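You operate a simulated robot arm through the tools that you are given. There is no shell and no other tool. Be economical: measure what you need, move in short steps, check, and stop when the job is done.

Carry out the task below with a simulated robot arm. There is one attempt and no reset: what you move stays moved.

TASK
Mix oats from the OATS box with milk in the white bowl.
Fine: about 100 ml of each; stir with the red spoon; box, jug and spoon go back.

The check looks at the end state, three seconds after you hand in, the way a careful person would. Anything else that was tipped, shoved, dropped, spilled or broken makes it a failure.

THE ROBOT
A 6-joint arm with a two-finger parallel gripper, fixed in place. Base frame: the origin is at the foot of the arm, x ahead of it, y to its left, z up; the work surface is at about z = 0.91. Readings come in m, degrees, newtons and seconds.
With the tool pointing down near the work surface it reaches from about 0.24 to 0.66 m from the base axis. Its first joint turns from -66.0 to 66.0 degrees. Payload 2.9 kg.
The TCP is the grasp point between the finger pads, 0.03 m short of the fingertips. In the tool frame z runs along the fingers and y along their closing line. The gripper opens to 0.11 m. The fingers are 0.02 m wide and 0.01 m thick; the gripper's body (0.048 by 0.112 m) begins 0.055 m behind the TCP.
Orientation is told as [roll, pitch, yaw] about the base's x, y, z axes, in that order, counted from this pose: with the fingers straight down and closing along the base's y, the tool's x points along the base's -x, its y along +y and its z along -z.

THE INTERFACE
- The arm moves only by the tool play_rows. Its arguments are lists of equal length, an entry for each row: "dr": the turn, a rotation vector about the base's x, y, z in rad, a list of three; "dp": the shift along the base's x, y, z in m, a list of three; "gripper": the finger opening in m, from 0 to 0.11. In form: {"dr": [[rx, ry, rz], ...], "dp": [[tx, ty, tz], ...], "gripper": [gripper, ...]}. A call has 1 to 10 rows; each row shifts and turns the commanded pose from where the row before left it. Each row takes 0.2 s and may step no farther than 0.05 m and 8.6 degrees from the row before; otherwise, or with a gripper value out of range, the whole call is refused. A pose out of reach is approached as far as the arm can. The call stops where the force on the tool passes 40 N (or 10 N more than at its start, if that is more) or the arm is blocked; 0.2 s more then pass. The fingers move at their own pace (about 0.108 m/s each) and stop on an object; they squeeze with about 43 N. The grip force told is the motor's: it shows also when the fingers shut on nothing. Time passes only in rows, and 0.2 s behind the last, so rows that do not move let the fingers close. It gives the time, the measured TCP pose, the force on the tool (base axes), the opening and the grip force at its end, in the units of the frame above (readings bear some noise).
- Cameras (640 x 400 px; columns grow to the right, rows downward): "scene" is fixed at [0.083, 0.4357, 1.3982]; the picture's right is [-0.71, -0.70, 0.00], its down [-0.30, 0.31, -0.90] and it looks along [0.63, -0.65, -0.43] (base axes); focal length 241 px, centre (320, 200). "wrist" rides on the gripper at [-0.036, 0, -0.057] in the tool frame; the picture's right is [0.00, -1.00, 0.00], its down [0.97, 0.00, -0.24] and it looks along [0.24, 0.00, 0.97] (tool axes); focal length 218 px, centre (320, 200).
- grab_frame(camera): a new picture of that camera. It takes no simulated time.
- locate(camera, pixels): for up to 12 pixels [column, row] of the newest picture of that camera ("zoom" is the newest enlarged one), the place [x, y, z] in the base frame of the surface seen there, good to about 0.003 m. It takes no simulated time.
- close_up(camera, box): a new picture of the part [left, top, right, bottom] of that camera's present view, enlarged. It takes no simulated time.
- job_done(): hands the job in; it is judged then, once.

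Go step by step. Measure first, check grasps and placings, and put right what went wrong. The budget is 80 turns and 38 pictures, counting those below and the enlarged ones. Unless the task says otherwise, let go and move clear before handing in, and close with one line.

The tools are called after "Emit:" by a JSON object that holds its "api" and its "payload". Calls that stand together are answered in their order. play_rows: Moves the arm, as the interface text tells. Its arguments: {"type":"object","properties":{"dr":{"type":"array","items":{"type":"array","items":{"type":"number"}}},"dp":{"type":"array","items":{"type":"array","items":{"type":"number"}}},"gripper":{"type":"array","items":{"type":"number"}}},"required":["dr","dp","gripper"]} The other tools are called the same way: grab_frame (camera) takes a picture; locate (camera, pixels) gives the place of the surface under pixels of a picture; close_up (camera, box) takes an enlarged picture of a part of a camera's view; job_done () hands the job in.

At the start:

```text
t: 0.0
position: [0.3143, 0.0455, 1.3444]
tcp_rot: [0.0, 0.0, -0.1]
ft_force: [0.0, -0.3, 0.0]
grip_width: 0.1102
gripper_force: 0.1
```

scene: 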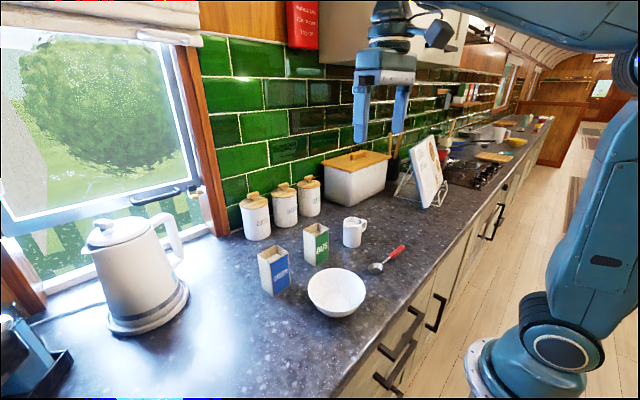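
wrist: 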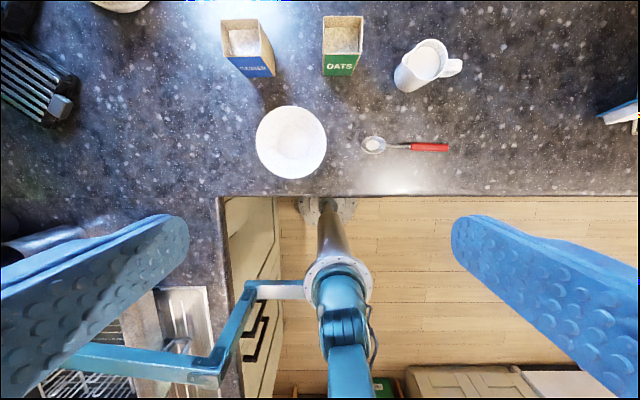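

The pictures show the blue box (~272,270), the green OATS box (~315,245), the jug (~354,232), the spoon (~385,262) and the bowl (~337,292). I'll enlarge these and measure them first.

Emit:
{"api": "close_up", "payload": {"camera": "scene", "box": [240, 200, 420, 325]}}

Emit:
{"api": "close_up", "payload": {"camera": "wrist", "box": [200, 0, 480, 200]}}

```text
3.20 times, centred on (330, 262) of scene
```

zoom: 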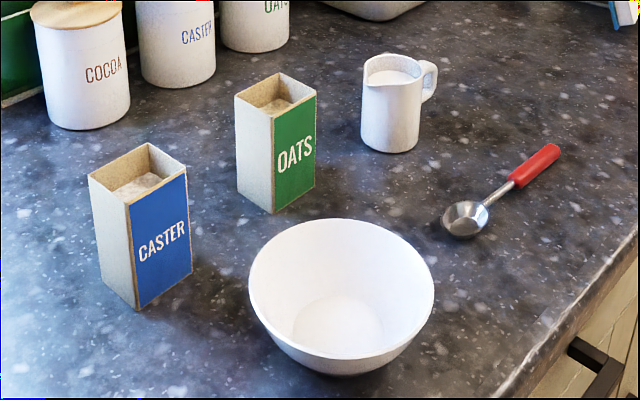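

```text
2.00 times, centred on (340, 100) of wrist
```

zoom: 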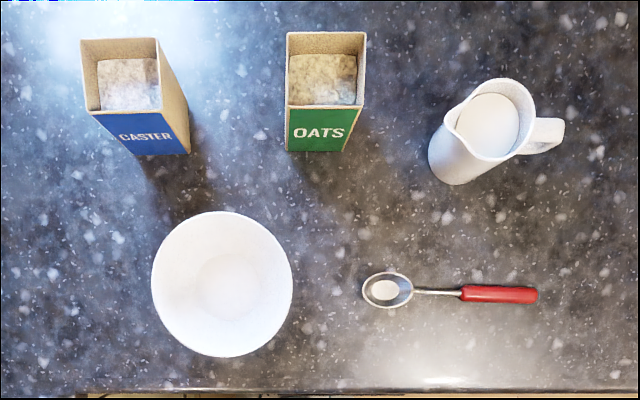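

The zoom shows everything clearly from above: OATS box rim corners at (287,33)–(365,107), the jug with its spout at upper left and handle at (545,130), and the spoon handle at (500,294). I'll measure these points.

Emit:
{"api": "locate", "payload": {"camera": "zoom", "pixels": [[289, 35], [364, 35], [363, 106], [289, 106], [322, 80], [290, 149], [342, 150], [125, 80], [82, 42], [158, 110], [190, 152], [120, 41]]}}

Emit:
{"api": "locate", "payload": {"camera": "zoom", "pixels": [[485, 125], [535, 105], [449, 120], [490, 80], [500, 160], [560, 125], [535, 150], [440, 175], [385, 290], [440, 292], [465, 293], [535, 295]]}}

Emit:
{"api": "locate", "payload": {"camera": "zoom", "pixels": [[154, 283], [291, 283], [222, 213], [222, 355], [222, 287], [364, 290], [412, 290], [387, 274], [387, 306], [500, 294], [500, 380], [222, 390]]}}

```text
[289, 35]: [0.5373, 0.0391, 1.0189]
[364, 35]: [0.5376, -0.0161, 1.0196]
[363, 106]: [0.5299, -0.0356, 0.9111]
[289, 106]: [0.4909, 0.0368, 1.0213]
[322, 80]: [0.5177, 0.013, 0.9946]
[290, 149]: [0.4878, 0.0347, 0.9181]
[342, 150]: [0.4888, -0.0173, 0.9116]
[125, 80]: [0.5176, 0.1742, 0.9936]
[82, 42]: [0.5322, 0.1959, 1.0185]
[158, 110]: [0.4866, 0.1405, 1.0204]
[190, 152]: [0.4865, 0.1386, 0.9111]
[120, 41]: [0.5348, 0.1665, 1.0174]
```

```text
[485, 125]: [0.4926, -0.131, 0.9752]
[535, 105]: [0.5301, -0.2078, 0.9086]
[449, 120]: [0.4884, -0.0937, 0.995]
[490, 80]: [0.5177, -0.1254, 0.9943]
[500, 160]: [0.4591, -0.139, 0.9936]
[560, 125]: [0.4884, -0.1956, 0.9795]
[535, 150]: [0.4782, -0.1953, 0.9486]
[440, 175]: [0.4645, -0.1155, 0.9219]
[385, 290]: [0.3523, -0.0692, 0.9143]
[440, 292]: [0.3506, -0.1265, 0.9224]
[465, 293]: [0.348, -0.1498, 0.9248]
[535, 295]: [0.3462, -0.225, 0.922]
```

```text
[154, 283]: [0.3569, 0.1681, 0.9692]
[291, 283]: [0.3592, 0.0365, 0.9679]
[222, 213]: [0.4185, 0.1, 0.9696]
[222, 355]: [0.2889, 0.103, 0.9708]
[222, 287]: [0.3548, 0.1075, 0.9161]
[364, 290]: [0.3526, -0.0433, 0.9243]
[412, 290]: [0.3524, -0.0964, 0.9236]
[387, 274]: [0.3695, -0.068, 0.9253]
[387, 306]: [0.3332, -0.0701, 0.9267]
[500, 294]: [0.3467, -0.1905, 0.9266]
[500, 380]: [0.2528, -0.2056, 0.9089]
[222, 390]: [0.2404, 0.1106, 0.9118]
```

Measured: the OATS box spans x 0.489–0.539, y −0.017–0.039, with its rim at 1.020 and oats at 0.995. The jug is centred near (0.488,−0.13) with its rim at 0.994 and spout facing +y; the bowl is centred at (0.355,0.102) with its rim at 0.97, and the spoon handle lies along y at x≈0.347. I'll turn the tool −90° so the fingers close along x and move above the box.

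Emit:
{"api": "play_rows", "payload": {"dr": [[0, 0, -0.1428], [0, 0, -0.1428], [0, 0, -0.1428], [0, 0, -0.1428], [0, 0, -0.1428], [0, 0, -0.1428], [0, 0, -0.1428], [0, 0, -0.1428], [0, 0, -0.1428], [0, 0, -0.1428]], "dp": [[0.02, -0.0075, -0.019], [0.02, -0.0075, -0.019], [0.02, -0.0075, -0.019], [0.02, -0.0075, -0.019], [0.02, -0.0075, -0.019], [0.02, -0.0075, -0.019], [0.02, -0.0075, -0.019], [0.02, -0.0075, -0.019], [0.02, -0.0075, -0.019], [0.02, -0.0075, -0.019]], "gripper": [0.11, 0.11, 0.11, 0.11, 0.11, 0.11, 0.11, 0.11, 0.11, 0.11]}}

Emit:
{"api": "play_rows", "payload": {"dr": [[0, 0, -0.1428], [0.145, 0, 0], [0.145, 0, 0], [0.145, 0, 0], [0, 0, 0]], "dp": [[0, 0, 0], [0, 0, 0], [0, 0, 0], [0, 0, 0], [0, 0, 0]], "gripper": [0.11, 0.11, 0.11, 0.11, 0.11]}}

Emit:
{"api": "grab_frame", "payload": {"camera": "wrist"}}

Emit:
{"api": "grab_frame", "payload": {"camera": "scene"}}

```text
t: 2.2
position: [0.5158, -0.0296, 1.1534]
tcp_rot: [0.0, -0.1, -81.9]
ft_force: [-0.2, 0.3, 0.4]
grip_width: 0.11
gripper_force: 0.1
```

```text
t: 3.4
position: [0.5137, -0.0348, 1.1458]
tcp_rot: [1.0, 10.6, -89.9]
ft_force: [0.2, 0.6, 0.5]
grip_width: 0.1101
gripper_force: 0.1
out of reach, approached as far as the arm can: row 2, 3, 4
```

```text
33 pictures are left
```

wrist: 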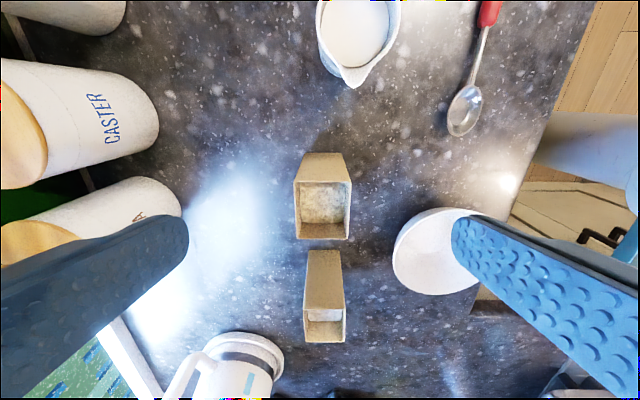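

```text
32 pictures are left
```

scene: 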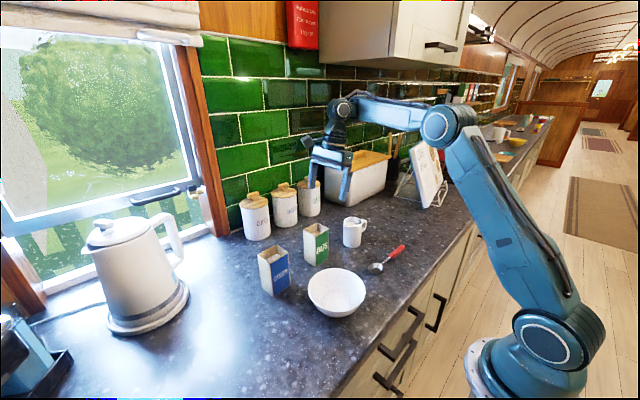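

The lean stopped at about 10° ("out of reach"), so sideways tilt this way is limited here. Before gripping anything, I'll test the opposite tilt (the pouring direction) empty, in free air above the bowl.

Emit:
{"api": "play_rows", "payload": {"dr": [[0, 0, 0], [0, 0, 0], [0, 0, 0], [0, 0, 0], [-0.14, 0, 0], [-0.14, 0, 0], [-0.14, 0, 0], [-0.14, 0, 0], [-0.14, 0, 0], [-0.14, 0, 0]], "dp": [[-0.04, 0.02, 0], [-0.04, 0.02, 0], [-0.04, 0.02, 0], [-0.04, 0.02, 0], [0, 0, 0], [0, 0, 0], [0, 0, 0], [0, 0, 0], [0, 0, 0], [0, 0, 0]], "gripper": [0.11, 0.11, 0.11, 0.11, 0.11, 0.11, 0.11, 0.11, 0.11, 0.11]}}

Emit:
{"api": "play_rows", "payload": {"dr": [[-0.14, 0, 0], [-0.14, 0, 0], [-0.14, 0, 0], [-0.14, 0, 0], [-0.14, 0, 0], [-0.14, 0, 0], [-0.14, 0, 0]], "dp": [[0, 0, 0], [0, 0, 0], [0, 0, 0], [0, 0, 0], [0, 0, 0], [0, 0, 0], [0, 0, 0]], "gripper": [0.11, 0.11, 0.11, 0.11, 0.11, 0.11, 0.11]}}

```text
t: 5.6
position: [0.3553, 0.0448, 1.1467]
tcp_rot: [0.9, -37.6, -89.9]
ft_force: [-0.6, -0.9, -0.6]
grip_width: 0.1102
gripper_force: 0.1
```

```text
t: 7.1
position: [0.286, -0.0394, 1.0124]
tcp_rot: [40.8, -86.3, -129.5]
ft_force: [-2.7, 2.0, 15.1]
grip_width: 0.1096
gripper_force: 0.1
out of reach, approached as far as the arm can: row 1, 2, 3, 4, 5, 6, 7
stopped in row 7: the force on the tool passed its limit (the readings are from after the stop); the commanded pose is now the measured one
```

The arm got to about 86° of tilt but sank as it did so and felt a force. I'll look before moving again.

Emit:
{"api": "grab_frame", "payload": {"camera": "scene"}}

```text
31 pictures are left
```

scene: 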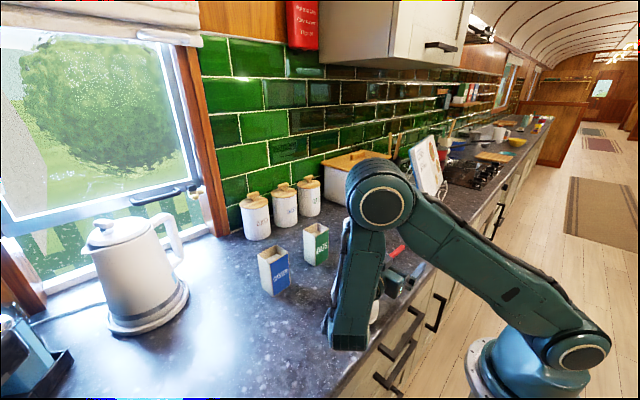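

The forearm has folded down in front of the bowl and something touched. I'll back straight up, then untilt.

Emit:
{"api": "play_rows", "payload": {"dr": [[0, 0, 0], [0, 0, 0], [0.07, 0, 0], [0.14, 0, 0], [0.14, 0, 0], [0.14, 0, 0], [0.14, 0, 0], [0.14, 0, 0], [0.14, 0, 0], [0.14, 0, 0]], "dp": [[0, 0, 0.02], [0, 0, 0.03], [0.01, 0.01, 0.04], [0.02, 0.02, 0.04], [0.02, 0.02, 0.04], [0.02, 0.02, 0.04], [0, 0, 0.03], [0, 0, 0], [0, 0, 0], [0, 0, 0]], "gripper": [0.11, 0.11, 0.11, 0.11, 0.11, 0.11, 0.11, 0.11, 0.11, 0.11]}}

Emit:
{"api": "grab_frame", "payload": {"camera": "scene"}}

```text
t: 9.3
position: [0.299, -0.0201, 1.1452]
tcp_rot: [2.6, -26.8, -92.3]
ft_force: [-0.6, 0.3, 0.4]
grip_width: 0.11
gripper_force: 0.1
out of reach, approached as far as the arm can: row 1, 2, 3, 4, 5, 6
```

```text
30 pictures are left
```

scene: 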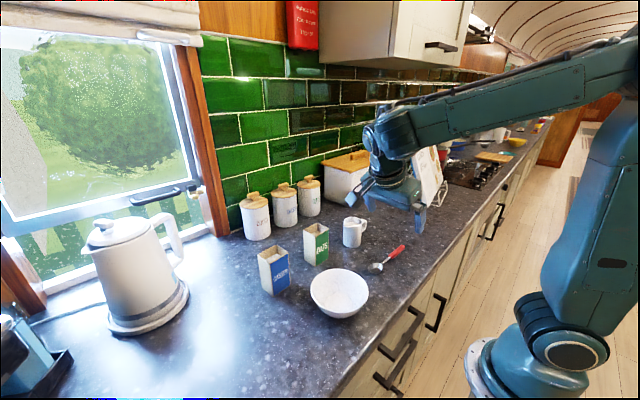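

The bowl was nudged slightly (its centre went from (337,292) to about (340,293)), but nothing tipped. I'll measure it, go high, and bring the tool back to straight down, to explore the tilts safely from there.

Emit:
{"api": "locate", "payload": {"camera": "scene", "pixels": [[311, 287], [368, 288], [345, 269], [334, 317], [340, 293]]}}

Emit:
{"api": "play_rows", "payload": {"dr": [[0.118, 0, 0], [0.118, 0, 0], [0.118, 0, 0], [0.118, 0, 0], [0, 0, 0.13], [0, 0, 0.13], [0, 0, 0.13], [0, 0, 0.13], [0, 0, 0.13], [0, 0, 0.13]], "dp": [[0, 0, 0.04], [0, 0, 0.04], [0, 0, 0.04], [0, 0, 0.03], [0.01, 0, 0], [0.01, 0, 0], [0.01, 0, 0], [0.01, 0, 0], [0.01, 0, 0], [0.01, 0, 0]], "gripper": [0.11, 0.11, 0.11, 0.11, 0.11, 0.11, 0.11, 0.11, 0.11, 0.11]}}

Emit:
{"api": "play_rows", "payload": {"dr": [[0, 0, 0.134], [0, 0, 0.134], [0, 0, 0.134], [0, 0, 0.134], [0, 0, 0.134], [0, 0, 0.134], [0, 0, 0]], "dp": [[0, 0, 0], [0, 0, 0], [0, 0, 0], [0, 0, 0], [0, 0, 0], [0, 0, 0], [0, 0, 0]], "gripper": [0.11, 0.11, 0.11, 0.11, 0.11, 0.11, 0.11]}}

```text
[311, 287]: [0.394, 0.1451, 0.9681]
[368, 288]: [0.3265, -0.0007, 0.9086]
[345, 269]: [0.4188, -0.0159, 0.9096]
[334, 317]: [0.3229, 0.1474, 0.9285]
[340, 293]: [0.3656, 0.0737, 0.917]
```

```text
t: 11.5
position: [0.3661, -0.026, 1.2635]
tcp_rot: [1.4, 0.0, -47.4]
ft_force: [0.4, 0.3, 0.1]
grip_width: 0.11
gripper_force: 0.0
out of reach, approached as far as the arm can: row 3, 4
```

```text
t: 13.1
position: [0.3666, -0.0246, 1.2621]
tcp_rot: [1.5, 0.1, -1.1]
ft_force: [-0.1, 0.2, -0.1]
grip_width: 0.1101
gripper_force: 0.2
```

The tool is straight down again at z 1.26. Next test is the tilt in the arm plane, bringing the fingers toward horizontal and pointing away from the robot.

Emit:
{"api": "play_rows", "payload": {"dr": [[0, -0.14, 0], [0, -0.14, 0], [0, -0.14, 0], [0, -0.14, 0], [0, -0.14, 0], [0, -0.14, 0], [0, -0.14, 0], [0, -0.14, 0], [0, -0.14, 0], [0, 0, 0]], "dp": [[0, 0, 0], [0, 0, 0], [0, 0, 0], [0, 0, 0], [0, 0, 0], [0, 0, 0], [0, 0, 0], [0, 0, 0], [0, 0, 0], [0, 0, 0]], "gripper": [0.11, 0.11, 0.11, 0.11, 0.11, 0.11, 0.11, 0.11, 0.11, 0.11]}}

Emit:
{"api": "grab_frame", "payload": {"camera": "scene"}}

```text
t: 15.3
position: [0.4345, -0.0217, 1.5575]
tcp_rot: [4.4, -66.6, -3.5]
ft_force: [-0.6, 0.9, -0.8]
grip_width: 0.1101
gripper_force: 0.0
out of reach, approached as far as the arm can: row 1, 2, 3, 4, 5, 6, 7, 8, 9
```

```text
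29 pictures are left
```

scene: 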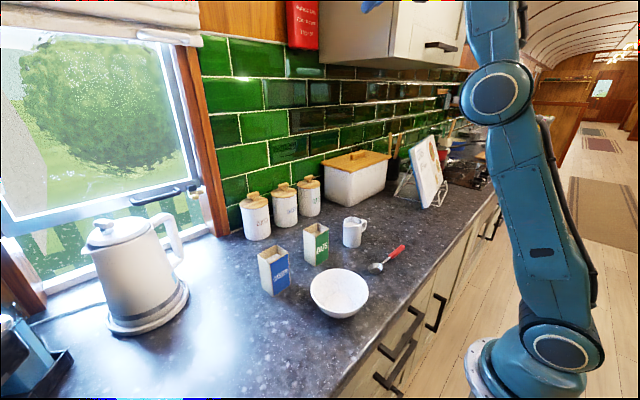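

Tilting toward horizontal forces the forearm upward, so the wrist can't bend that way. I'll untilt, drop to working height in front of the bowl, and test the opposite tilt, with the fingers pointing back to the robot and the hand out over the counter.

Emit:
{"api": "play_rows", "payload": {"dr": [[0, 0.145, 0], [0, 0.145, 0], [0, 0.145, 0], [0, 0.145, 0], [0, 0.145, 0], [0, 0.145, 0], [0, 0.145, 0], [0, 0.145, 0], [0, 0, 0.06], [-0.04, 0, 0]], "dp": [[0, 0, -0.03], [0, 0, -0.03], [0, 0, -0.03], [0, 0, -0.03], [0, 0, -0.03], [0, 0, -0.03], [-0.01, 0.01, -0.03], [-0.02, 0.02, -0.04], [-0.03, 0.03, -0.02], [-0.03, 0.03, 0]], "gripper": [0.11, 0.11, 0.11, 0.11, 0.11, 0.11, 0.11, 0.11, 0.11, 0.11]}}

```text
t: 17.5
position: [0.3463, 0.069, 1.2941]
tcp_rot: [-0.6, -1.2, 2.1]
ft_force: [0.2, -0.6, 0.2]
grip_width: 0.1102
gripper_force: 0.1
out of reach, approached as far as the arm can: row 1
```

It's tidy again at (0.346,0.069,1.294). Now I'll tilt it back (+y rotation) in the air.

Emit:
{"api": "play_rows", "payload": {"dr": [[0, 0, 0], [0, 0.14, 0], [0, 0.14, 0], [0, 0.14, 0], [0, 0.14, 0], [0, 0.14, 0], [0, 0.14, 0], [0, 0.14, 0], [0, 0.14, 0], [0, 0.14, 0]], "dp": [[-0.02, 0, -0.03], [0, 0, -0.03], [0, 0, 0], [0, 0, 0], [0, 0, 0], [0, 0, 0], [0, 0, 0], [0, 0, 0], [0, 0, 0], [0, 0, 0]], "gripper": [0.11, 0.11, 0.11, 0.11, 0.11, 0.11, 0.11, 0.11, 0.11, 0.11]}}

Emit:
{"api": "grab_frame", "payload": {"camera": "scene"}}

```text
t: 18.7
position: [0.3323, 0.0687, 1.2368]
tcp_rot: [0.4, 28.5, 1.9]
ft_force: [-0.1, 5.6, -15.9]
grip_width: 0.1099
gripper_force: 0.0
out of reach, approached as far as the arm can: row 1, 2, 5, 6
stopped in row 6: the force on the tool passed its limit (the readings are from after the stop); the commanded pose is now the measured one
```

```text
28 pictures are left
```

scene: 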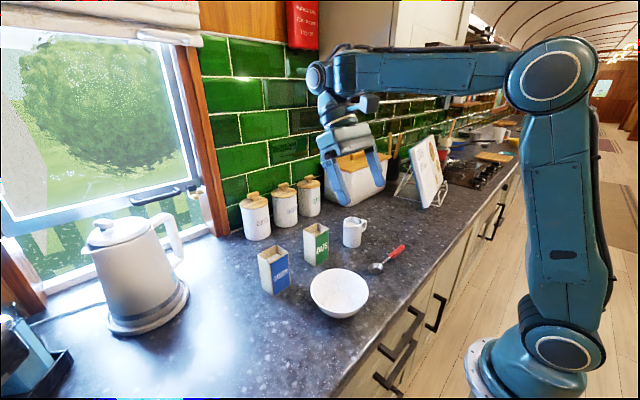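

It stopped at 28° with a −16 N force, so perhaps the wrist met the wall cabinet or itself. I'll locate the cabinet and the arm parts.

Emit:
{"api": "locate", "payload": {"camera": "scene", "pixels": [[350, 42], [330, 40], [395, 30], [440, 25], [320, 75], [345, 75], [420, 55], [370, 105], [350, 135], [550, 75], [550, 340], [500, 50]]}}

Emit:
{"api": "grab_frame", "payload": {"camera": "wrist"}}

```text
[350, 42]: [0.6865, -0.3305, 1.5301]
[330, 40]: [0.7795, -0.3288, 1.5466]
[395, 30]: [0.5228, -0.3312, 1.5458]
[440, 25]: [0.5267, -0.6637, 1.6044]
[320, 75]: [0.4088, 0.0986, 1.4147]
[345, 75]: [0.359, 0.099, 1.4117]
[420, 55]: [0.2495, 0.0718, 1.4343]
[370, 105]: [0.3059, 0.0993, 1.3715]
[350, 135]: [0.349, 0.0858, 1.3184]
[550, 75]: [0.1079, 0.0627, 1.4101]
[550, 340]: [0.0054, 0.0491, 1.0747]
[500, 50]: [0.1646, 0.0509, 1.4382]
```

```text
27 pictures are left
```

wrist: 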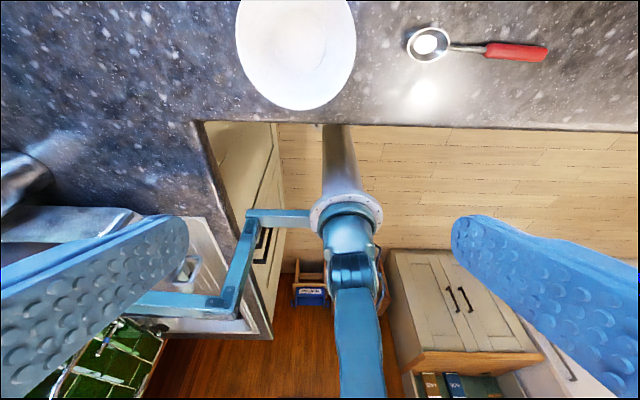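

The cabinet is well clear, so the hand was meeting its own forearm. The shoulder is at z≈1.07, with upper arm ≈0.35, forearm ≈0.33 and hand ≈0.2. I'll return to vertical and test sideways tilt at yaw 0, a bit farther out.

Emit:
{"api": "play_rows", "payload": {"dr": [[0, -0.125, 0], [0, -0.125, 0], [0, -0.125, 0], [0, -0.125, 0], [0, 0, -0.035], [0, 0, 0]], "dp": [[0.02, 0, 0], [0.02, 0, 0], [0.02, 0, 0], [0.02, 0, 0], [0, 0, 0], [0, 0, 0]], "gripper": [0.11, 0.11, 0.11, 0.11, 0.11, 0.11]}}

Emit:
{"api": "play_rows", "payload": {"dr": [[-0.14, 0, 0], [-0.14, 0, 0], [-0.14, 0, 0], [-0.14, 0, 0], [-0.14, 0, 0], [-0.14, 0, 0], [-0.14, 0, 0], [-0.14, 0, 0], [-0.14, 0, 0]], "dp": [[0, 0, 0], [0, 0, 0], [0, 0, 0], [0, 0, 0], [0, 0, 0], [0, 0, 0], [0, 0, 0], [0, 0, 0], [0, 0, 0]], "gripper": [0.11, 0.11, 0.11, 0.11, 0.11, 0.11, 0.11, 0.11, 0.11]}}

```text
t: 20.1
position: [0.4108, 0.0694, 1.2341]
tcp_rot: [-0.4, 0.0, -0.2]
ft_force: [-0.5, -0.3, 0.2]
grip_width: 0.1099
gripper_force: 0.0
```

```text
t: 22.1
position: [0.409, 0.0917, 1.2321]
tcp_rot: [-24.6, 4.3, -2.0]
ft_force: [-0.3, -0.9, 0.0]
grip_width: 0.11
gripper_force: 0.0
out of reach, approached as far as the arm can: row 1, 2, 5, 6, 7, 8, 9
```

Sideways tilt also stalled, at −25°. I need to understand the wrist's structure, so I'll look at it up close.

Emit:
{"api": "close_up", "payload": {"camera": "scene", "box": [240, 0, 560, 200]}}

```text
2.00 times, centred on (400, 100) of scene
```

zoom: 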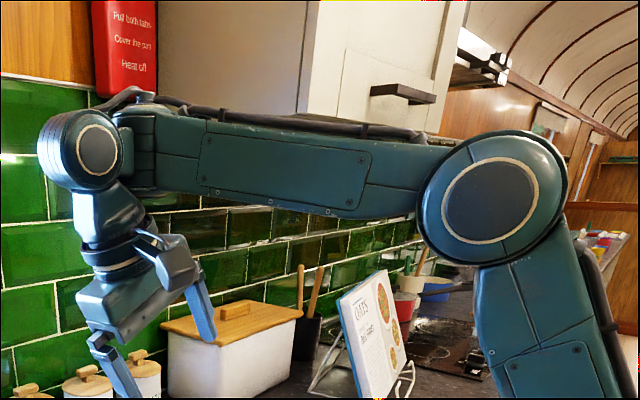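

The wrist is a spherical type with an elbow-up arm, so these tilts should be possible. The solver may simply dislike big turn steps, so I'll continue the same tilt in small steps.

Emit:
{"api": "play_rows", "payload": {"dr": [[-0.04, 0, 0], [-0.04, 0, 0], [-0.04, 0, 0], [-0.04, 0, 0], [-0.04, 0, 0], [-0.04, 0, 0], [-0.04, 0, 0], [-0.04, 0, 0], [-0.04, 0, 0], [-0.04, 0, 0]], "dp": [[0, 0, 0], [0, 0, 0], [0, 0, 0], [0, 0, 0], [0, 0, 0], [0, 0, 0], [0, 0, 0], [0, 0, 0], [0, 0, 0], [0, 0, 0]], "gripper": [0.11, 0.11, 0.11, 0.11, 0.11, 0.11, 0.11, 0.11, 0.11, 0.11]}}

```text
t: 24.3
position: [0.4073, 0.0924, 1.2316]
tcp_rot: [-24.7, 4.3, -1.9]
ft_force: [0.0, -0.4, 0.0]
grip_width: 0.1102
gripper_force: 0.1
out of reach, approached as far as the arm can: row 2, 4, 6, 8, 10
```

Hard limit confirmed: it alternates and stays at −24.7°. I'll measure joint locations from that zoom to pin down the link geometry.

Emit:
{"api": "locate", "payload": {"camera": "zoom", "pixels": [[95, 150], [72, 150], [135, 155], [250, 160], [350, 175], [490, 215], [540, 330], [112, 255], [140, 300], [175, 265], [112, 215], [430, 195]]}}

```text
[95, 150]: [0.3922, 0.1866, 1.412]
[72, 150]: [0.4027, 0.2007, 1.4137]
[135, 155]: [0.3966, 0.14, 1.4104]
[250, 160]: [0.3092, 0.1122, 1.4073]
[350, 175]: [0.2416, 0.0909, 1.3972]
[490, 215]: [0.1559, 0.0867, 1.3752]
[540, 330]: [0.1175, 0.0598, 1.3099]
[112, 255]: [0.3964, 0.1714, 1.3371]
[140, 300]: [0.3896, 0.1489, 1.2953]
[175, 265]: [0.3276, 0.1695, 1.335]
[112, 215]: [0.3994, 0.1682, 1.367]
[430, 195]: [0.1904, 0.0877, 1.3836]
```

The geometry agrees with my model, but some wrist joint is limiting. I'll unlean, turn the tool to yaw +90 (still closing along x), drop to z≈1.15, and test the tilt with the other wrist roll.

Emit:
{"api": "play_rows", "payload": {"dr": [[0.14, 0, 0], [0.14, 0, 0], [0.145, 0, 0], [0, -0.07, 0.03], [0, 0, 0.14], [0, 0, 0.14], [0, 0, 0.14], [0, 0, 0.14], [0, 0, 0.14], [0, 0, 0.14]], "dp": [[0, 0, 0], [0, 0, 0], [0, 0, 0], [0, -0.01, 0], [0, -0.01, -0.02], [0, -0.01, -0.02], [0, 0, -0.02], [0, 0, -0.02], [0, 0, 0], [0, 0, 0]], "gripper": [0.11, 0.11, 0.11, 0.11, 0.11, 0.11, 0.11, 0.11, 0.11, 0.11]}}

Emit:
{"api": "play_rows", "payload": {"dr": [[0, 0, 0.146], [0, 0, 0.146], [0, 0, 0.146], [0, 0, 0.146], [0, 0, 0.146], [0, 0, 0], [-0.1, 0, 0], [-0.1, 0, 0], [-0.1, 0, 0], [-0.1, 0, 0]], "dp": [[0, 0, 0], [0, 0, 0], [0, 0, 0], [0, 0, 0], [0, 0, 0], [0, 0, 0], [0, 0, 0], [0, 0, 0], [0, 0, 0], [0, 0, 0]], "gripper": [0.11, 0.11, 0.11, 0.11, 0.11, 0.11, 0.11, 0.11, 0.11, 0.11]}}

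```text
t: 26.5
position: [0.4086, 0.0613, 1.1522]
tcp_rot: [-0.4, 0.7, 50.1]
ft_force: [0.3, 0.8, -0.2]
grip_width: 0.1101
gripper_force: 0.0
```

```text
t: 28.7
position: [0.4082, 0.0622, 1.152]
tcp_rot: [0.4, 23.7, 91.7]
ft_force: [0.3, -0.2, 0.1]
grip_width: 0.1102
gripper_force: 0.1
```

Lean −23° is fine with yaw +90. I'll continue the tilt in the same direction.

Emit:
{"api": "play_rows", "payload": {"dr": [[-0.1, 0, 0], [-0.1, 0, 0], [-0.1, 0, 0], [-0.1, 0, 0], [-0.1, 0, 0], [-0.1, 0, 0]], "dp": [[0, 0, 0], [0, 0, 0], [0, 0, 0], [0, 0, 0], [0, 0, 0], [0, 0, 0]], "gripper": [0.11, 0.11, 0.11, 0.11, 0.11, 0.11]}}

```text
t: 30.1
position: [0.3799, 0.0136, 1.0766]
tcp_rot: [2.1, 58.0, 93.2]
ft_force: [0.4, 0.4, 0.0]
grip_width: 0.11
gripper_force: 0.0
out of reach, approached as far as the arm can: row 2, 3, 4, 5, 6
```

The orientation followed to 58° but the position sagged. I'll see whether I can recover height while holding this tilt.

Emit:
{"api": "play_rows", "payload": {"dr": [[0, 0, 0], [0, 0, 0], [0, 0, 0], [0, 0, 0]], "dp": [[0, 0.0, 0.015], [0, 0.0, 0.015], [0, 0.015, 0.0], [0, 0.015, 0.0]], "gripper": [0.11, 0.11, 0.11, 0.11]}}

Emit:
{"api": "close_up", "payload": {"camera": "scene", "box": [220, 50, 540, 250]}}

```text
t: 31.1
position: [0.3696, 0.023, 1.0741]
tcp_rot: [2.2, 57.7, 93.1]
ft_force: [0.8, 0.3, 0.5]
grip_width: 0.11
gripper_force: 0.1
out of reach, approached as far as the arm can: row 1, 2, 3, 4
```

```text
2.00 times, centred on (380, 150) of scene
```

zoom: 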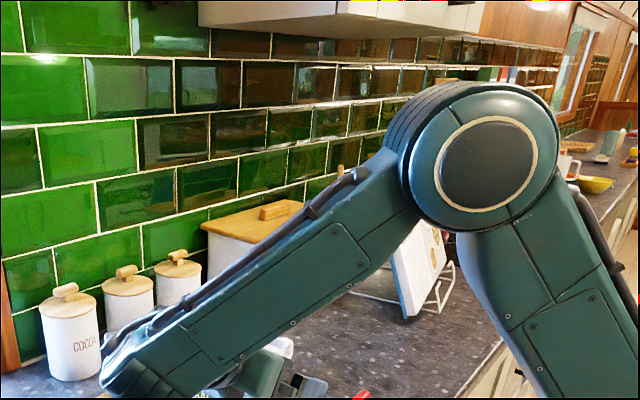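

That's a true limit here. I'll measure the forearm and upper arm directions exactly in this limit pose.

Emit:
{"api": "locate", "payload": {"camera": "zoom", "pixels": [[360, 230], [300, 270], [240, 310], [180, 355], [340, 265], [488, 165], [500, 240], [560, 330], [590, 390], [520, 280], [110, 385], [270, 375]]}}

```text
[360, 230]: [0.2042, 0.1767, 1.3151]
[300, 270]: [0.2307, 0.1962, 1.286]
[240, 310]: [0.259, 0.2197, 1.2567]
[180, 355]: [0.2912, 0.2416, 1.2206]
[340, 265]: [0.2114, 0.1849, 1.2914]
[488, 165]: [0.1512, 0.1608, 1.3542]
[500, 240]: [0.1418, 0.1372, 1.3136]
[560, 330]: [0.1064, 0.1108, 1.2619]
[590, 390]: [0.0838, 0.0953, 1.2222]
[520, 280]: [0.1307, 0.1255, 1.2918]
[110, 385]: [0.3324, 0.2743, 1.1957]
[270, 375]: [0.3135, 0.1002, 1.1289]
```

The forearm azimuth here is 37° although the wrist sits at 28°, so the arm plane is offset to the right of the base axis by about 5 cm. A tilt purely inside that plane (about 22° azimuth over the bowl), with the forearm low, should allow far more. I'll untilt and go to yaw 22° above the bowl to try it.

Emit:
{"api": "play_rows", "payload": {"dr": [[0.14, 0, 0], [0.14, 0, 0], [0.14, 0, 0], [0.14, 0, 0], [0.145, 0, 0], [0.145, 0, 0], [0.14, 0, 0], [0, 0.03, -0.13], [0, 0, -0.14], [0, 0, -0.14]], "dp": [[0, 0, 0], [0, 0, 0], [0, 0, 0.02], [0, 0, 0.02], [0, 0, 0.03], [0, 0, 0.02], [0, 0, 0], [0, 0, 0], [0, 0, 0], [0, 0, 0]], "gripper": [0.11, 0.11, 0.11, 0.11, 0.11, 0.11, 0.11, 0.11, 0.11, 0.11]}}

Emit:
{"api": "play_rows", "payload": {"dr": [[0, 0, -0.14], [0, 0, -0.14], [0, 0, -0.14], [0, 0, -0.14], [0, 0, -0.14], [0, 0, -0.14], [0, 0, 0]], "dp": [[0, 0, 0], [0, 0, 0], [0, 0, 0], [0, 0, 0], [0, 0, 0], [0, 0, 0], [0, 0, 0]], "gripper": [0.11, 0.11, 0.11, 0.11, 0.11, 0.11, 0.11]}}

Emit:
{"api": "grab_frame", "payload": {"camera": "wrist"}}

```text
t: 33.3
position: [0.3702, 0.0213, 1.1663]
tcp_rot: [1.3, 1.4, 68.0]
ft_force: [-0.9, -0.1, -0.1]
grip_width: 0.1101
gripper_force: 0.0
```

```text
t: 34.9
position: [0.37, 0.0227, 1.1669]
tcp_rot: [1.5, 1.3, 19.9]
ft_force: [-0.6, -1.0, -0.2]
grip_width: 0.1101
gripper_force: 0.1
```

```text
24 pictures are left
```

wrist: 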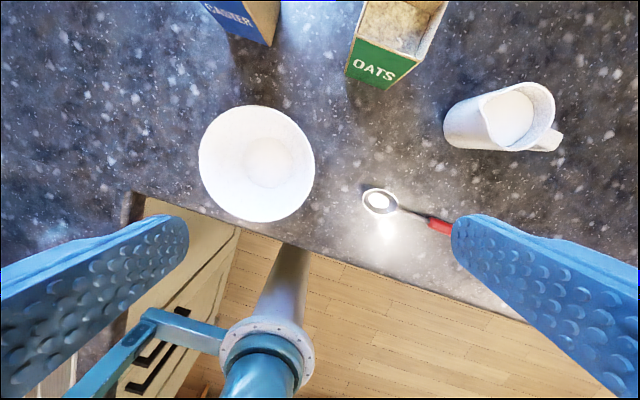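

The tool is down at yaw 20°, and the bowl shows at (200–314, 106–220). I'll locate its rim and then tilt back about the arm-plane axis.

Emit:
{"api": "locate", "payload": {"camera": "wrist", "pixels": [[202, 165], [312, 165], [256, 108], [256, 219], [268, 160]]}}

Emit:
{"api": "play_rows", "payload": {"dr": [[0, 0, 0], [0, 0, 0], [-0.049, 0.121, 0], [-0.049, 0.121, 0], [-0.049, 0.121, 0], [-0.049, 0.121, 0], [-0.049, 0.121, 0], [-0.049, 0.121, 0]], "dp": [[-0.03, 0.025, 0], [-0.03, 0.025, -0.02], [0, 0, -0.01], [0, 0, -0.01], [0, 0, -0.01], [0, 0, -0.01], [0, 0, 0], [0, 0, 0]], "gripper": [0.11, 0.11, 0.11, 0.11, 0.11, 0.11, 0.11, 0.11]}}

```text
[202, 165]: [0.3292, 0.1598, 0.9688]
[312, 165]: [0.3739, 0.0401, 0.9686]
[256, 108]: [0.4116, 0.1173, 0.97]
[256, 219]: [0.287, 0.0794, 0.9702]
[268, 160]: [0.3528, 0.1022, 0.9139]
```

```text
t: 36.7
position: [0.3024, 0.0956, 1.1]
tcp_rot: [0.7, 42.2, 19.4]
ft_force: [-0.2, -0.2, 0.0]
grip_width: 0.1101
gripper_force: 0.1
out of reach, approached as far as the arm can: row 7
```

Bowl centre is (0.351,0.099), rim z 0.97, so it has shifted by only about 5 mm. Tilt is 42° so far; I'll continue with a little descent.

Emit:
{"api": "play_rows", "payload": {"dr": [[0, 0, 0], [0, 0, 0], [-0.037, 0.093, 0], [-0.037, 0.093, 0], [-0.037, 0.093, 0], [-0.037, 0.093, 0]], "dp": [[0, -0.005, -0.01], [0, -0.005, -0.01], [0, 0, -0.01], [0, 0, -0.01], [0, 0, -0.005], [0, 0, 0]], "gripper": [0.11, 0.11, 0.11, 0.11, 0.11, 0.11]}}

Emit:
{"api": "grab_frame", "payload": {"camera": "scene"}}

```text
t: 38.1
position: [0.3018, 0.0868, 1.0562]
tcp_rot: [-1.2, 65.1, 17.7]
ft_force: [0.5, 0.0, -0.1]
grip_width: 0.1101
gripper_force: 0.1
```

```text
23 pictures are left
```

scene: 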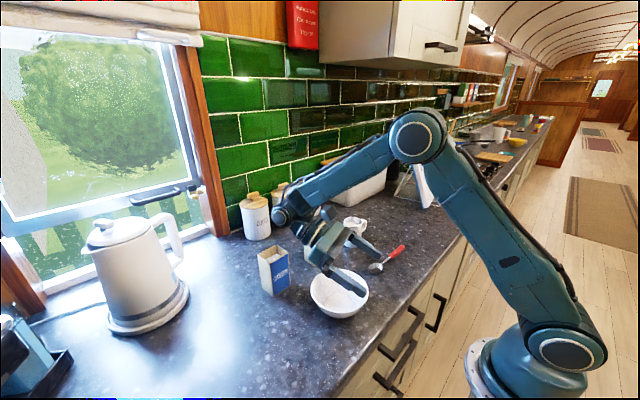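

My model holds: 65° with the hand clear of the bowl and box. I'll try a bit more to learn the limit.

Emit:
{"api": "play_rows", "payload": {"dr": [[-0.034, 0.094, 0], [-0.034, 0.094, 0], [-0.034, 0.094, 0]], "dp": [[0, 0, -0.005], [0, 0, 0], [0, 0, 0]], "gripper": [0.11, 0.11, 0.11]}}

```text
t: 38.5
position: [0.3019, 0.0856, 1.0483]
tcp_rot: [-1.9, 68.6, 17.1]
ft_force: [-10.1, 0.9, -14.4]
grip_width: 0.11
gripper_force: 0.0
out of reach, approached as far as the arm can: row 2
stopped in row 2: the force on the tool passed its limit (the readings are from after the stop); the commanded pose is now the measured one
```

Limit is about 68° at this height, where the hand meets the forearm, so I'll use ≤65° and gain the rest by gripping the box with the tool leaning forward. I'll untilt upward, then move toward the box.

Emit:
{"api": "play_rows", "payload": {"dr": [[0.034, -0.094, 0], [0.05, -0.125, 0], [0.05, -0.125, 0], [0.05, -0.125, 0], [0.05, -0.125, 0], [0.05, -0.125, 0], [0.05, -0.125, 0], [0.05, -0.125, 0], [0.05, -0.125, 0], [0.03, -0.075, 0]], "dp": [[0, 0, 0.01], [0, 0, 0.015], [0, 0, 0.015], [0, 0, 0.015], [0, 0, 0.015], [0, 0, 0.015], [0, 0, 0.015], [0.01, -0.01, 0], [0.02, -0.01, 0], [0.02, -0.01, 0]], "gripper": [0.11, 0.11, 0.11, 0.11, 0.11, 0.11, 0.11, 0.11, 0.11, 0.11]}}

```text
t: 40.7
position: [0.3563, 0.0658, 1.1468]
tcp_rot: [2.7, 0.9, 21.7]
ft_force: [1.5, -3.7, -0.3]
grip_width: 0.1099
gripper_force: 0.2
out of reach, approached as far as the arm can: row 6, 7, 8, 9
```

Vertical again. Next I unwind the yaw, move toward the box, and lean the tool 40° forward.

Emit:
{"api": "play_rows", "payload": {"dr": [[-0.016, 0, -0.126], [-0.016, 0, -0.126], [-0.016, 0, -0.126], [0, -0.14, 0], [0, -0.14, 0], [0, -0.14, 0], [0, -0.14, 0], [0, -0.14, 0], [0, 0, 0]], "dp": [[0.03, -0.0185, 0], [0.03, -0.0185, 0], [0.034, -0.0185, 0], [0, 0, -0.01], [0, 0, -0.01], [0, 0, -0.01], [0, 0, -0.01], [0, 0, 0], [0, 0, 0]], "gripper": [0.11, 0.11, 0.11, 0.11, 0.11, 0.11, 0.11, 0.11, 0.11]}}

Emit:
{"api": "grab_frame", "payload": {"camera": "wrist"}}

```text
t: 42.7
position: [0.4519, 0.0047, 1.1069]
tcp_rot: [0.7, -38.6, -2.2]
ft_force: [-0.2, 0.2, 0.2]
grip_width: 0.1101
gripper_force: 0.1
```

```text
22 pictures are left
```

wrist: 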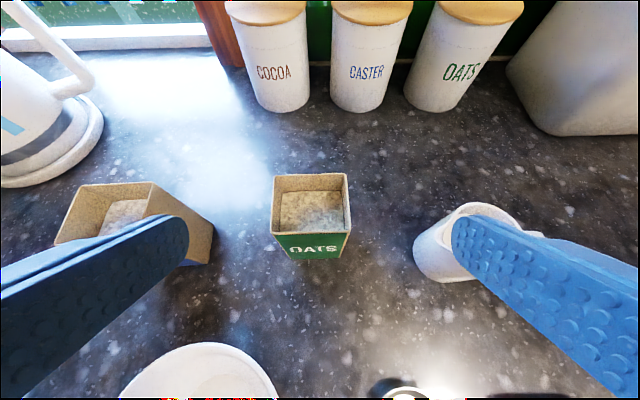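

Forward lean works (38.6°). I'll add a bit more lean, square the yaw, line up behind the box, and advance along the fingers.

Emit:
{"api": "play_rows", "payload": {"dr": [[-0.01, -0.14, 0.038], [0, 0, 0], [0, 0, 0]], "dp": [[0, 0.0035, -0.015], [-0.005, 0.0035, -0.02], [-0.0055, 0, -0.018]], "gripper": [0.11, 0.11, 0.11]}}

Emit:
{"api": "grab_frame", "payload": {"camera": "wrist"}}

```text
t: 43.5
position: [0.4415, 0.0122, 1.0542]
tcp_rot: [0.1, -46.7, 0.4]
ft_force: [-0.4, 0.3, 0.1]
grip_width: 0.11
gripper_force: 0.0
```

```text
21 pictures are left
```

wrist: 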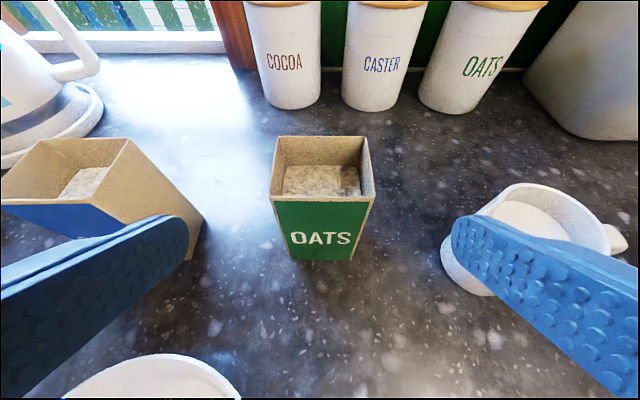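

The box is centred between the fingers (columns 270–374). I'll read the oats level as a baseline, then advance and close.

Emit:
{"api": "locate", "payload": {"camera": "wrist", "pixels": [[320, 180], [300, 175], [345, 185], [274, 199], [371, 197], [280, 138], [365, 138], [295, 258], [352, 259], [325, 140]]}}

Emit:
{"api": "play_rows", "payload": {"dr": [[0, 0, 0], [0, 0, 0], [0, 0, 0], [0, 0, 0], [0, 0, 0], [0, 0, 0]], "dp": [[0.0145, -0.0003, -0.0137], [0.0145, 0, -0.0137], [0.0145, 0, -0.0137], [0.0145, 0, -0.0137], [0.0145, 0, -0.0137], [0, 0, 0]], "gripper": [0.11, 0.11, 0.11, 0.11, 0.11, 0.11]}}

Emit:
{"api": "play_rows", "payload": {"dr": [[0, 0, 0], [0, 0, 0], [0, 0, 0], [0, 0, 0]], "dp": [[0, 0, 0], [0, 0, 0], [0, 0, 0], [0, 0, 0]], "gripper": [0.08, 0.065, 0.04, 0.04]}}

```text
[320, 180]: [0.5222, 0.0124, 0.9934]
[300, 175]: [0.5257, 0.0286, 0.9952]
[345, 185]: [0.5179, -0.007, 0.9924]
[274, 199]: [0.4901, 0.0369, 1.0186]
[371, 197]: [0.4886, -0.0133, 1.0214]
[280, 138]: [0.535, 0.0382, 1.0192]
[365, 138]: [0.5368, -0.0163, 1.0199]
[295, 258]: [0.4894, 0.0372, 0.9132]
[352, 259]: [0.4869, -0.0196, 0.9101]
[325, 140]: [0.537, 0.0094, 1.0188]
```

```text
t: 44.9
position: [0.5146, 0.0143, 0.9853]
tcp_rot: [0.1, -46.6, 0.4]
ft_force: [0.1, -0.1, -0.2]
grip_width: 0.1099
gripper_force: 0.1
```

```text
t: 45.9
position: [0.5135, 0.0137, 0.9852]
tcp_rot: [0.1, -46.6, 0.3]
ft_force: [0.5, -0.6, -0.6]
grip_width: 0.0597
gripper_force: 42.6
```

Grip is firm (0.0597 m at 42.6 N) and the oats baseline is z≈0.993. I'll lift straight up.

Emit:
{"api": "play_rows", "payload": {"dr": [[0, 0, 0], [0, 0, 0], [0, 0, 0], [0, 0, 0], [0, 0, 0], [0, 0, 0], [0, 0, 0], [0, 0, 0]], "dp": [[0, 0, 0.008], [0, 0, 0.016], [0, 0, 0.022], [0, 0, 0.025], [0, 0, 0.025], [0, 0, 0.022], [0, 0, 0.016], [0, 0, 0]], "gripper": [0.04, 0.04, 0.04, 0.04, 0.04, 0.04, 0.04, 0.04]}}

Emit:
{"api": "play_rows", "payload": {"dr": [[0, 0, 0.02], [0, 0, 0.04], [0, 0, 0.04], [0, 0, 0.04], [0, 0, 0.04], [0, 0, 0.02], [0, 0, 0]], "dp": [[-0.01, 0.004, 0], [-0.018, 0.007, 0], [-0.02, 0.008, 0], [-0.02, 0.008, 0], [-0.015, 0.006, 0], [-0.01, 0.005, 0], [0, 0, 0]], "gripper": [0.04, 0.04, 0.04, 0.04, 0.04, 0.04, 0.04]}}

Emit:
{"api": "grab_frame", "payload": {"camera": "scene"}}

```text
t: 47.7
position: [0.5109, 0.0127, 1.1204]
tcp_rot: [0.1, -46.5, 0.3]
ft_force: [-0.2, -0.6, -0.7]
grip_width: 0.0593
gripper_force: 42.5
```

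```text
t: 49.3
position: [0.4191, 0.0494, 1.1187]
tcp_rot: [0.1, -46.5, 11.8]
ft_force: [0.1, 0.1, -2.1]
grip_width: 0.0595
gripper_force: 43.0
```

```text
20 pictures are left
```

scene: 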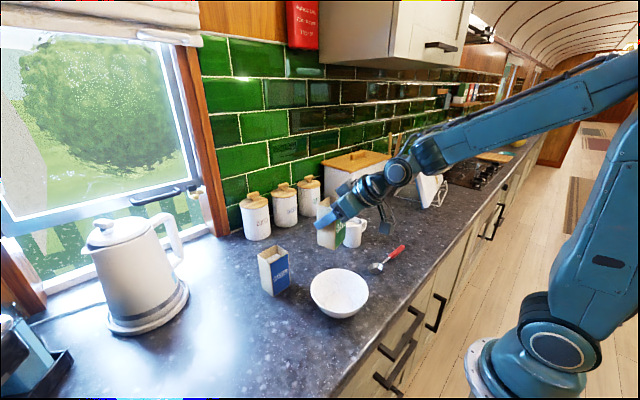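

The box is held upright with the arm clear. I'll bring it over the bowl while tilting it to about 40°, which is still below pouring.

Emit:
{"api": "play_rows", "payload": {"dr": [[-0.0228, 0.0845, 0.015], [-0.0228, 0.0845, 0.015], [-0.0228, 0.0845, 0.015], [-0.0228, 0.0845, 0.015], [-0.0228, 0.0845, 0.015], [-0.0228, 0.0845, 0.015], [-0.0228, 0.0845, 0.015], [-0.0228, 0.0845, 0.015], [0, 0, 0]], "dp": [[-0.0112, 0.0045, -0.003], [-0.0112, 0.0045, -0.003], [-0.0112, 0.0045, -0.003], [-0.0112, 0.0045, -0.003], [-0.0112, 0.0045, -0.003], [-0.0112, 0.0045, -0.003], [-0.0112, 0.0045, -0.003], [-0.0112, 0.0045, -0.003], [0, 0, 0]], "gripper": [0.04, 0.04, 0.04, 0.04, 0.04, 0.04, 0.04, 0.04, 0.04]}}

Emit:
{"api": "grab_frame", "payload": {"camera": "wrist"}}

```text
t: 51.3
position: [0.3327, 0.0849, 1.0961]
tcp_rot: [0.3, -6.4, 19.0]
ft_force: [0.4, -0.6, -1.4]
grip_width: 0.0594
gripper_force: 42.9
```

```text
19 pictures are left
```

wrist: 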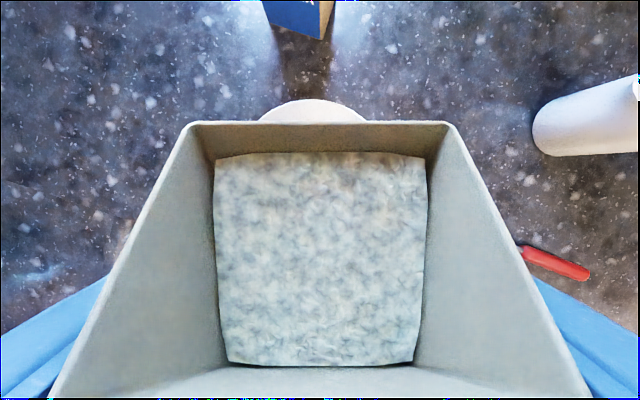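

The wrist camera looks straight into the box, with the oats still in place at 40° tilt. I'll tilt slowly on to about 63° and look again.

Emit:
{"api": "play_rows", "payload": {"dr": [[-0.026, 0.0756, 0], [-0.026, 0.0756, 0], [-0.026, 0.0756, 0], [-0.026, 0.0756, 0], [-0.026, 0.0756, 0], [0, 0, 0]], "dp": [[-0.005, 0, -0.004], [-0.005, 0, -0.004], [-0.005, 0, -0.004], [-0.005, 0, -0.004], [-0.005, 0, -0.004], [0, 0, 0]], "gripper": [0.04, 0.04, 0.04, 0.04, 0.04, 0.04]}}

Emit:
{"api": "grab_frame", "payload": {"camera": "wrist"}}

```text
t: 52.7
position: [0.3052, 0.0861, 1.0764]
tcp_rot: [0.3, 16.5, 19.1]
ft_force: [0.0, 0.6, -2.7]
grip_width: 0.0594
gripper_force: 43.5
```

```text
18 pictures are left
```

wrist: 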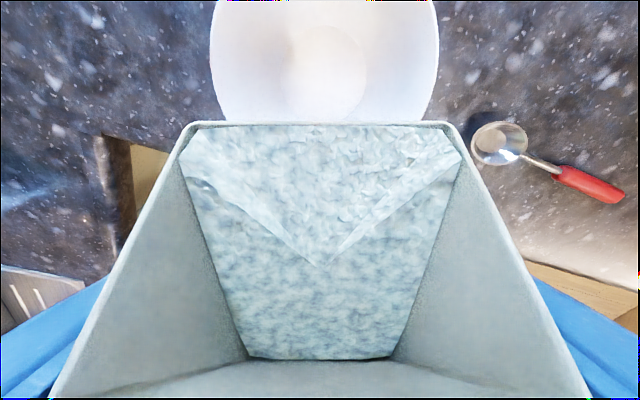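

The oats have slid up to the lip at 63° with the bowl still empty. I'll tilt in small increments from here.

Emit:
{"api": "play_rows", "payload": {"dr": [[-0.019, 0.0568, 0], [-0.019, 0.0568, 0], [0, 0, 0], [0, 0, 0]], "dp": [[-0.002, 0, -0.003], [-0.002, 0, -0.003], [0, 0, 0], [0, 0, 0]], "gripper": [0.04, 0.04, 0.04, 0.04]}}

Emit:
{"api": "grab_frame", "payload": {"camera": "wrist"}}

```text
t: 53.7
position: [0.3015, 0.0864, 1.0682]
tcp_rot: [0.3, 23.3, 19.0]
ft_force: [0.5, 0.3, -0.7]
grip_width: 0.0597
gripper_force: 42.7
```

```text
17 pictures are left
```

wrist: 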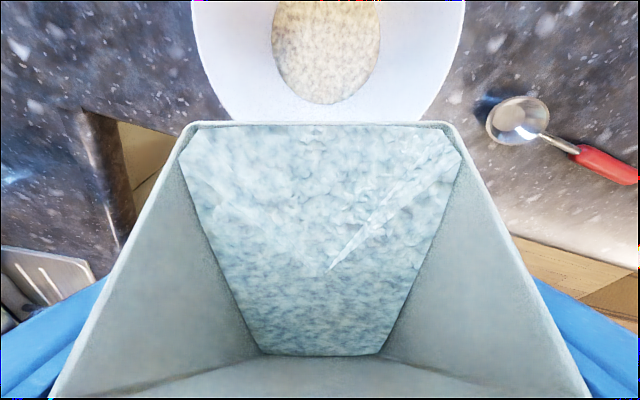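

Oats have started landing in the bowl, with a patch at (325,50). I'll measure the bowl level and the box surface.

Emit:
{"api": "locate", "payload": {"camera": "wrist", "pixels": [[325, 20], [325, 60], [325, 98], [276, 55], [376, 55], [320, 122], [320, 135], [320, 180], [320, 230], [320, 300], [320, 350]]}}

```text
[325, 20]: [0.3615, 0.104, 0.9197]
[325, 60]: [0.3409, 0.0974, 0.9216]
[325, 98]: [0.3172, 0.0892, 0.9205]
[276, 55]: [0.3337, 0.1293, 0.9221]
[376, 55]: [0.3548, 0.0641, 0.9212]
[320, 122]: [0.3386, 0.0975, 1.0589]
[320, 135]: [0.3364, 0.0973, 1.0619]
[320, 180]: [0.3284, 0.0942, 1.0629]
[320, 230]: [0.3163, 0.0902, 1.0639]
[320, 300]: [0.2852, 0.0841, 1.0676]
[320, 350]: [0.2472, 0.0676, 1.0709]
```

The bowl holds about 20 ml so far (level 0.921, radius 0.034), and the oats flow nearly level. Target is a bowl level of about 0.937. I'll tilt about 5° more.

Emit:
{"api": "play_rows", "payload": {"dr": [[-0.0145, 0.0426, 0], [-0.0145, 0.0426, 0], [0, 0, 0], [0, 0, 0], [0, 0, 0]], "dp": [[-0.001, 0, -0.001], [-0.001, 0, -0.001], [0, 0, 0], [0, 0, 0], [0, 0, 0]], "gripper": [0.04, 0.04, 0.04, 0.04, 0.04]}}

Emit:
{"api": "grab_frame", "payload": {"camera": "wrist"}}

Emit:
{"api": "locate", "payload": {"camera": "wrist", "pixels": [[325, 20], [325, 60], [325, 90], [280, 55], [372, 55], [320, 122], [320, 150], [320, 250], [320, 340]]}}

```text
t: 54.9
position: [0.3008, 0.086, 1.0682]
tcp_rot: [0.4, 28.5, 19.0]
ft_force: [0.5, 0.0, -1.0]
grip_width: 0.0597
gripper_force: 43.2
```

```text
16 pictures are left
```

wrist: 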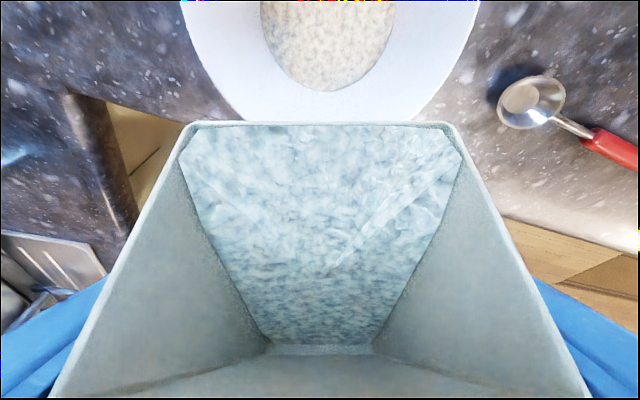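

```text
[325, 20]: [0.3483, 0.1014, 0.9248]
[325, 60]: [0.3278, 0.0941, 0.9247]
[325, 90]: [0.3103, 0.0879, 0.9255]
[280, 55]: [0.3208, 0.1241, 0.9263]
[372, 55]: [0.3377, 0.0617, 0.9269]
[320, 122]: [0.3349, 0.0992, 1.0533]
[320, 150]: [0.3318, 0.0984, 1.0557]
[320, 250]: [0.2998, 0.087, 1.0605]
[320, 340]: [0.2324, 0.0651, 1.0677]
```

Bowl level is now ≈0.9253, roughly 40–60 ml. I'll tilt about 4° more.

Emit:
{"api": "play_rows", "payload": {"dr": [[-0.012, 0.0345, 0], [-0.012, 0.0345, 0], [0, 0, 0], [0, 0, 0], [0, 0, 0]], "dp": [[0.002, 0, -0.001], [0.002, 0, -0.001], [0, 0, 0], [0, 0, 0], [0, 0, 0]], "gripper": [0.04, 0.04, 0.04, 0.04, 0.04]}}

Emit:
{"api": "grab_frame", "payload": {"camera": "wrist"}}

Emit:
{"api": "locate", "payload": {"camera": "wrist", "pixels": [[325, 5], [325, 30], [325, 60], [290, 40], [360, 40], [325, 80], [325, 72], [320, 122], [320, 150], [320, 250], [320, 335]]}}

```text
t: 56.1
position: [0.3038, 0.0858, 1.0662]
tcp_rot: [0.3, 32.6, 19.1]
ft_force: [-0.3, 0.2, -1.3]
grip_width: 0.0596
gripper_force: 42.8
```

```text
15 pictures are left
```

wrist: 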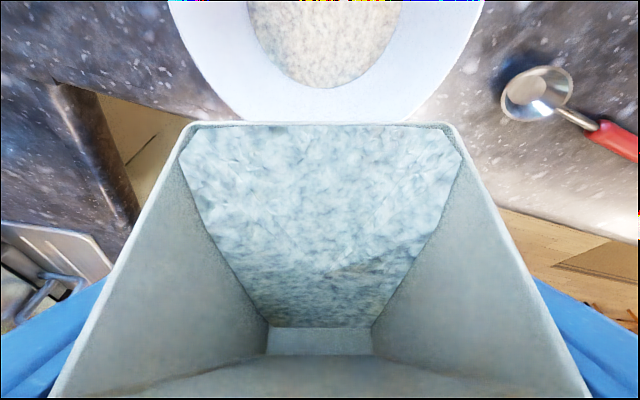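

```text
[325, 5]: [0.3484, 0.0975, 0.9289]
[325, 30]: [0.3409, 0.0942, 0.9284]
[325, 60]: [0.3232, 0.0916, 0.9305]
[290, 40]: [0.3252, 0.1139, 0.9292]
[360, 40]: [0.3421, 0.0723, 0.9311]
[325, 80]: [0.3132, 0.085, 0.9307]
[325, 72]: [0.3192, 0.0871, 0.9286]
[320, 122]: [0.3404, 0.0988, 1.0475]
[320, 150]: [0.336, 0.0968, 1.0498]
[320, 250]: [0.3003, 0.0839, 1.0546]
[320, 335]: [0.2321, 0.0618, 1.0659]
```

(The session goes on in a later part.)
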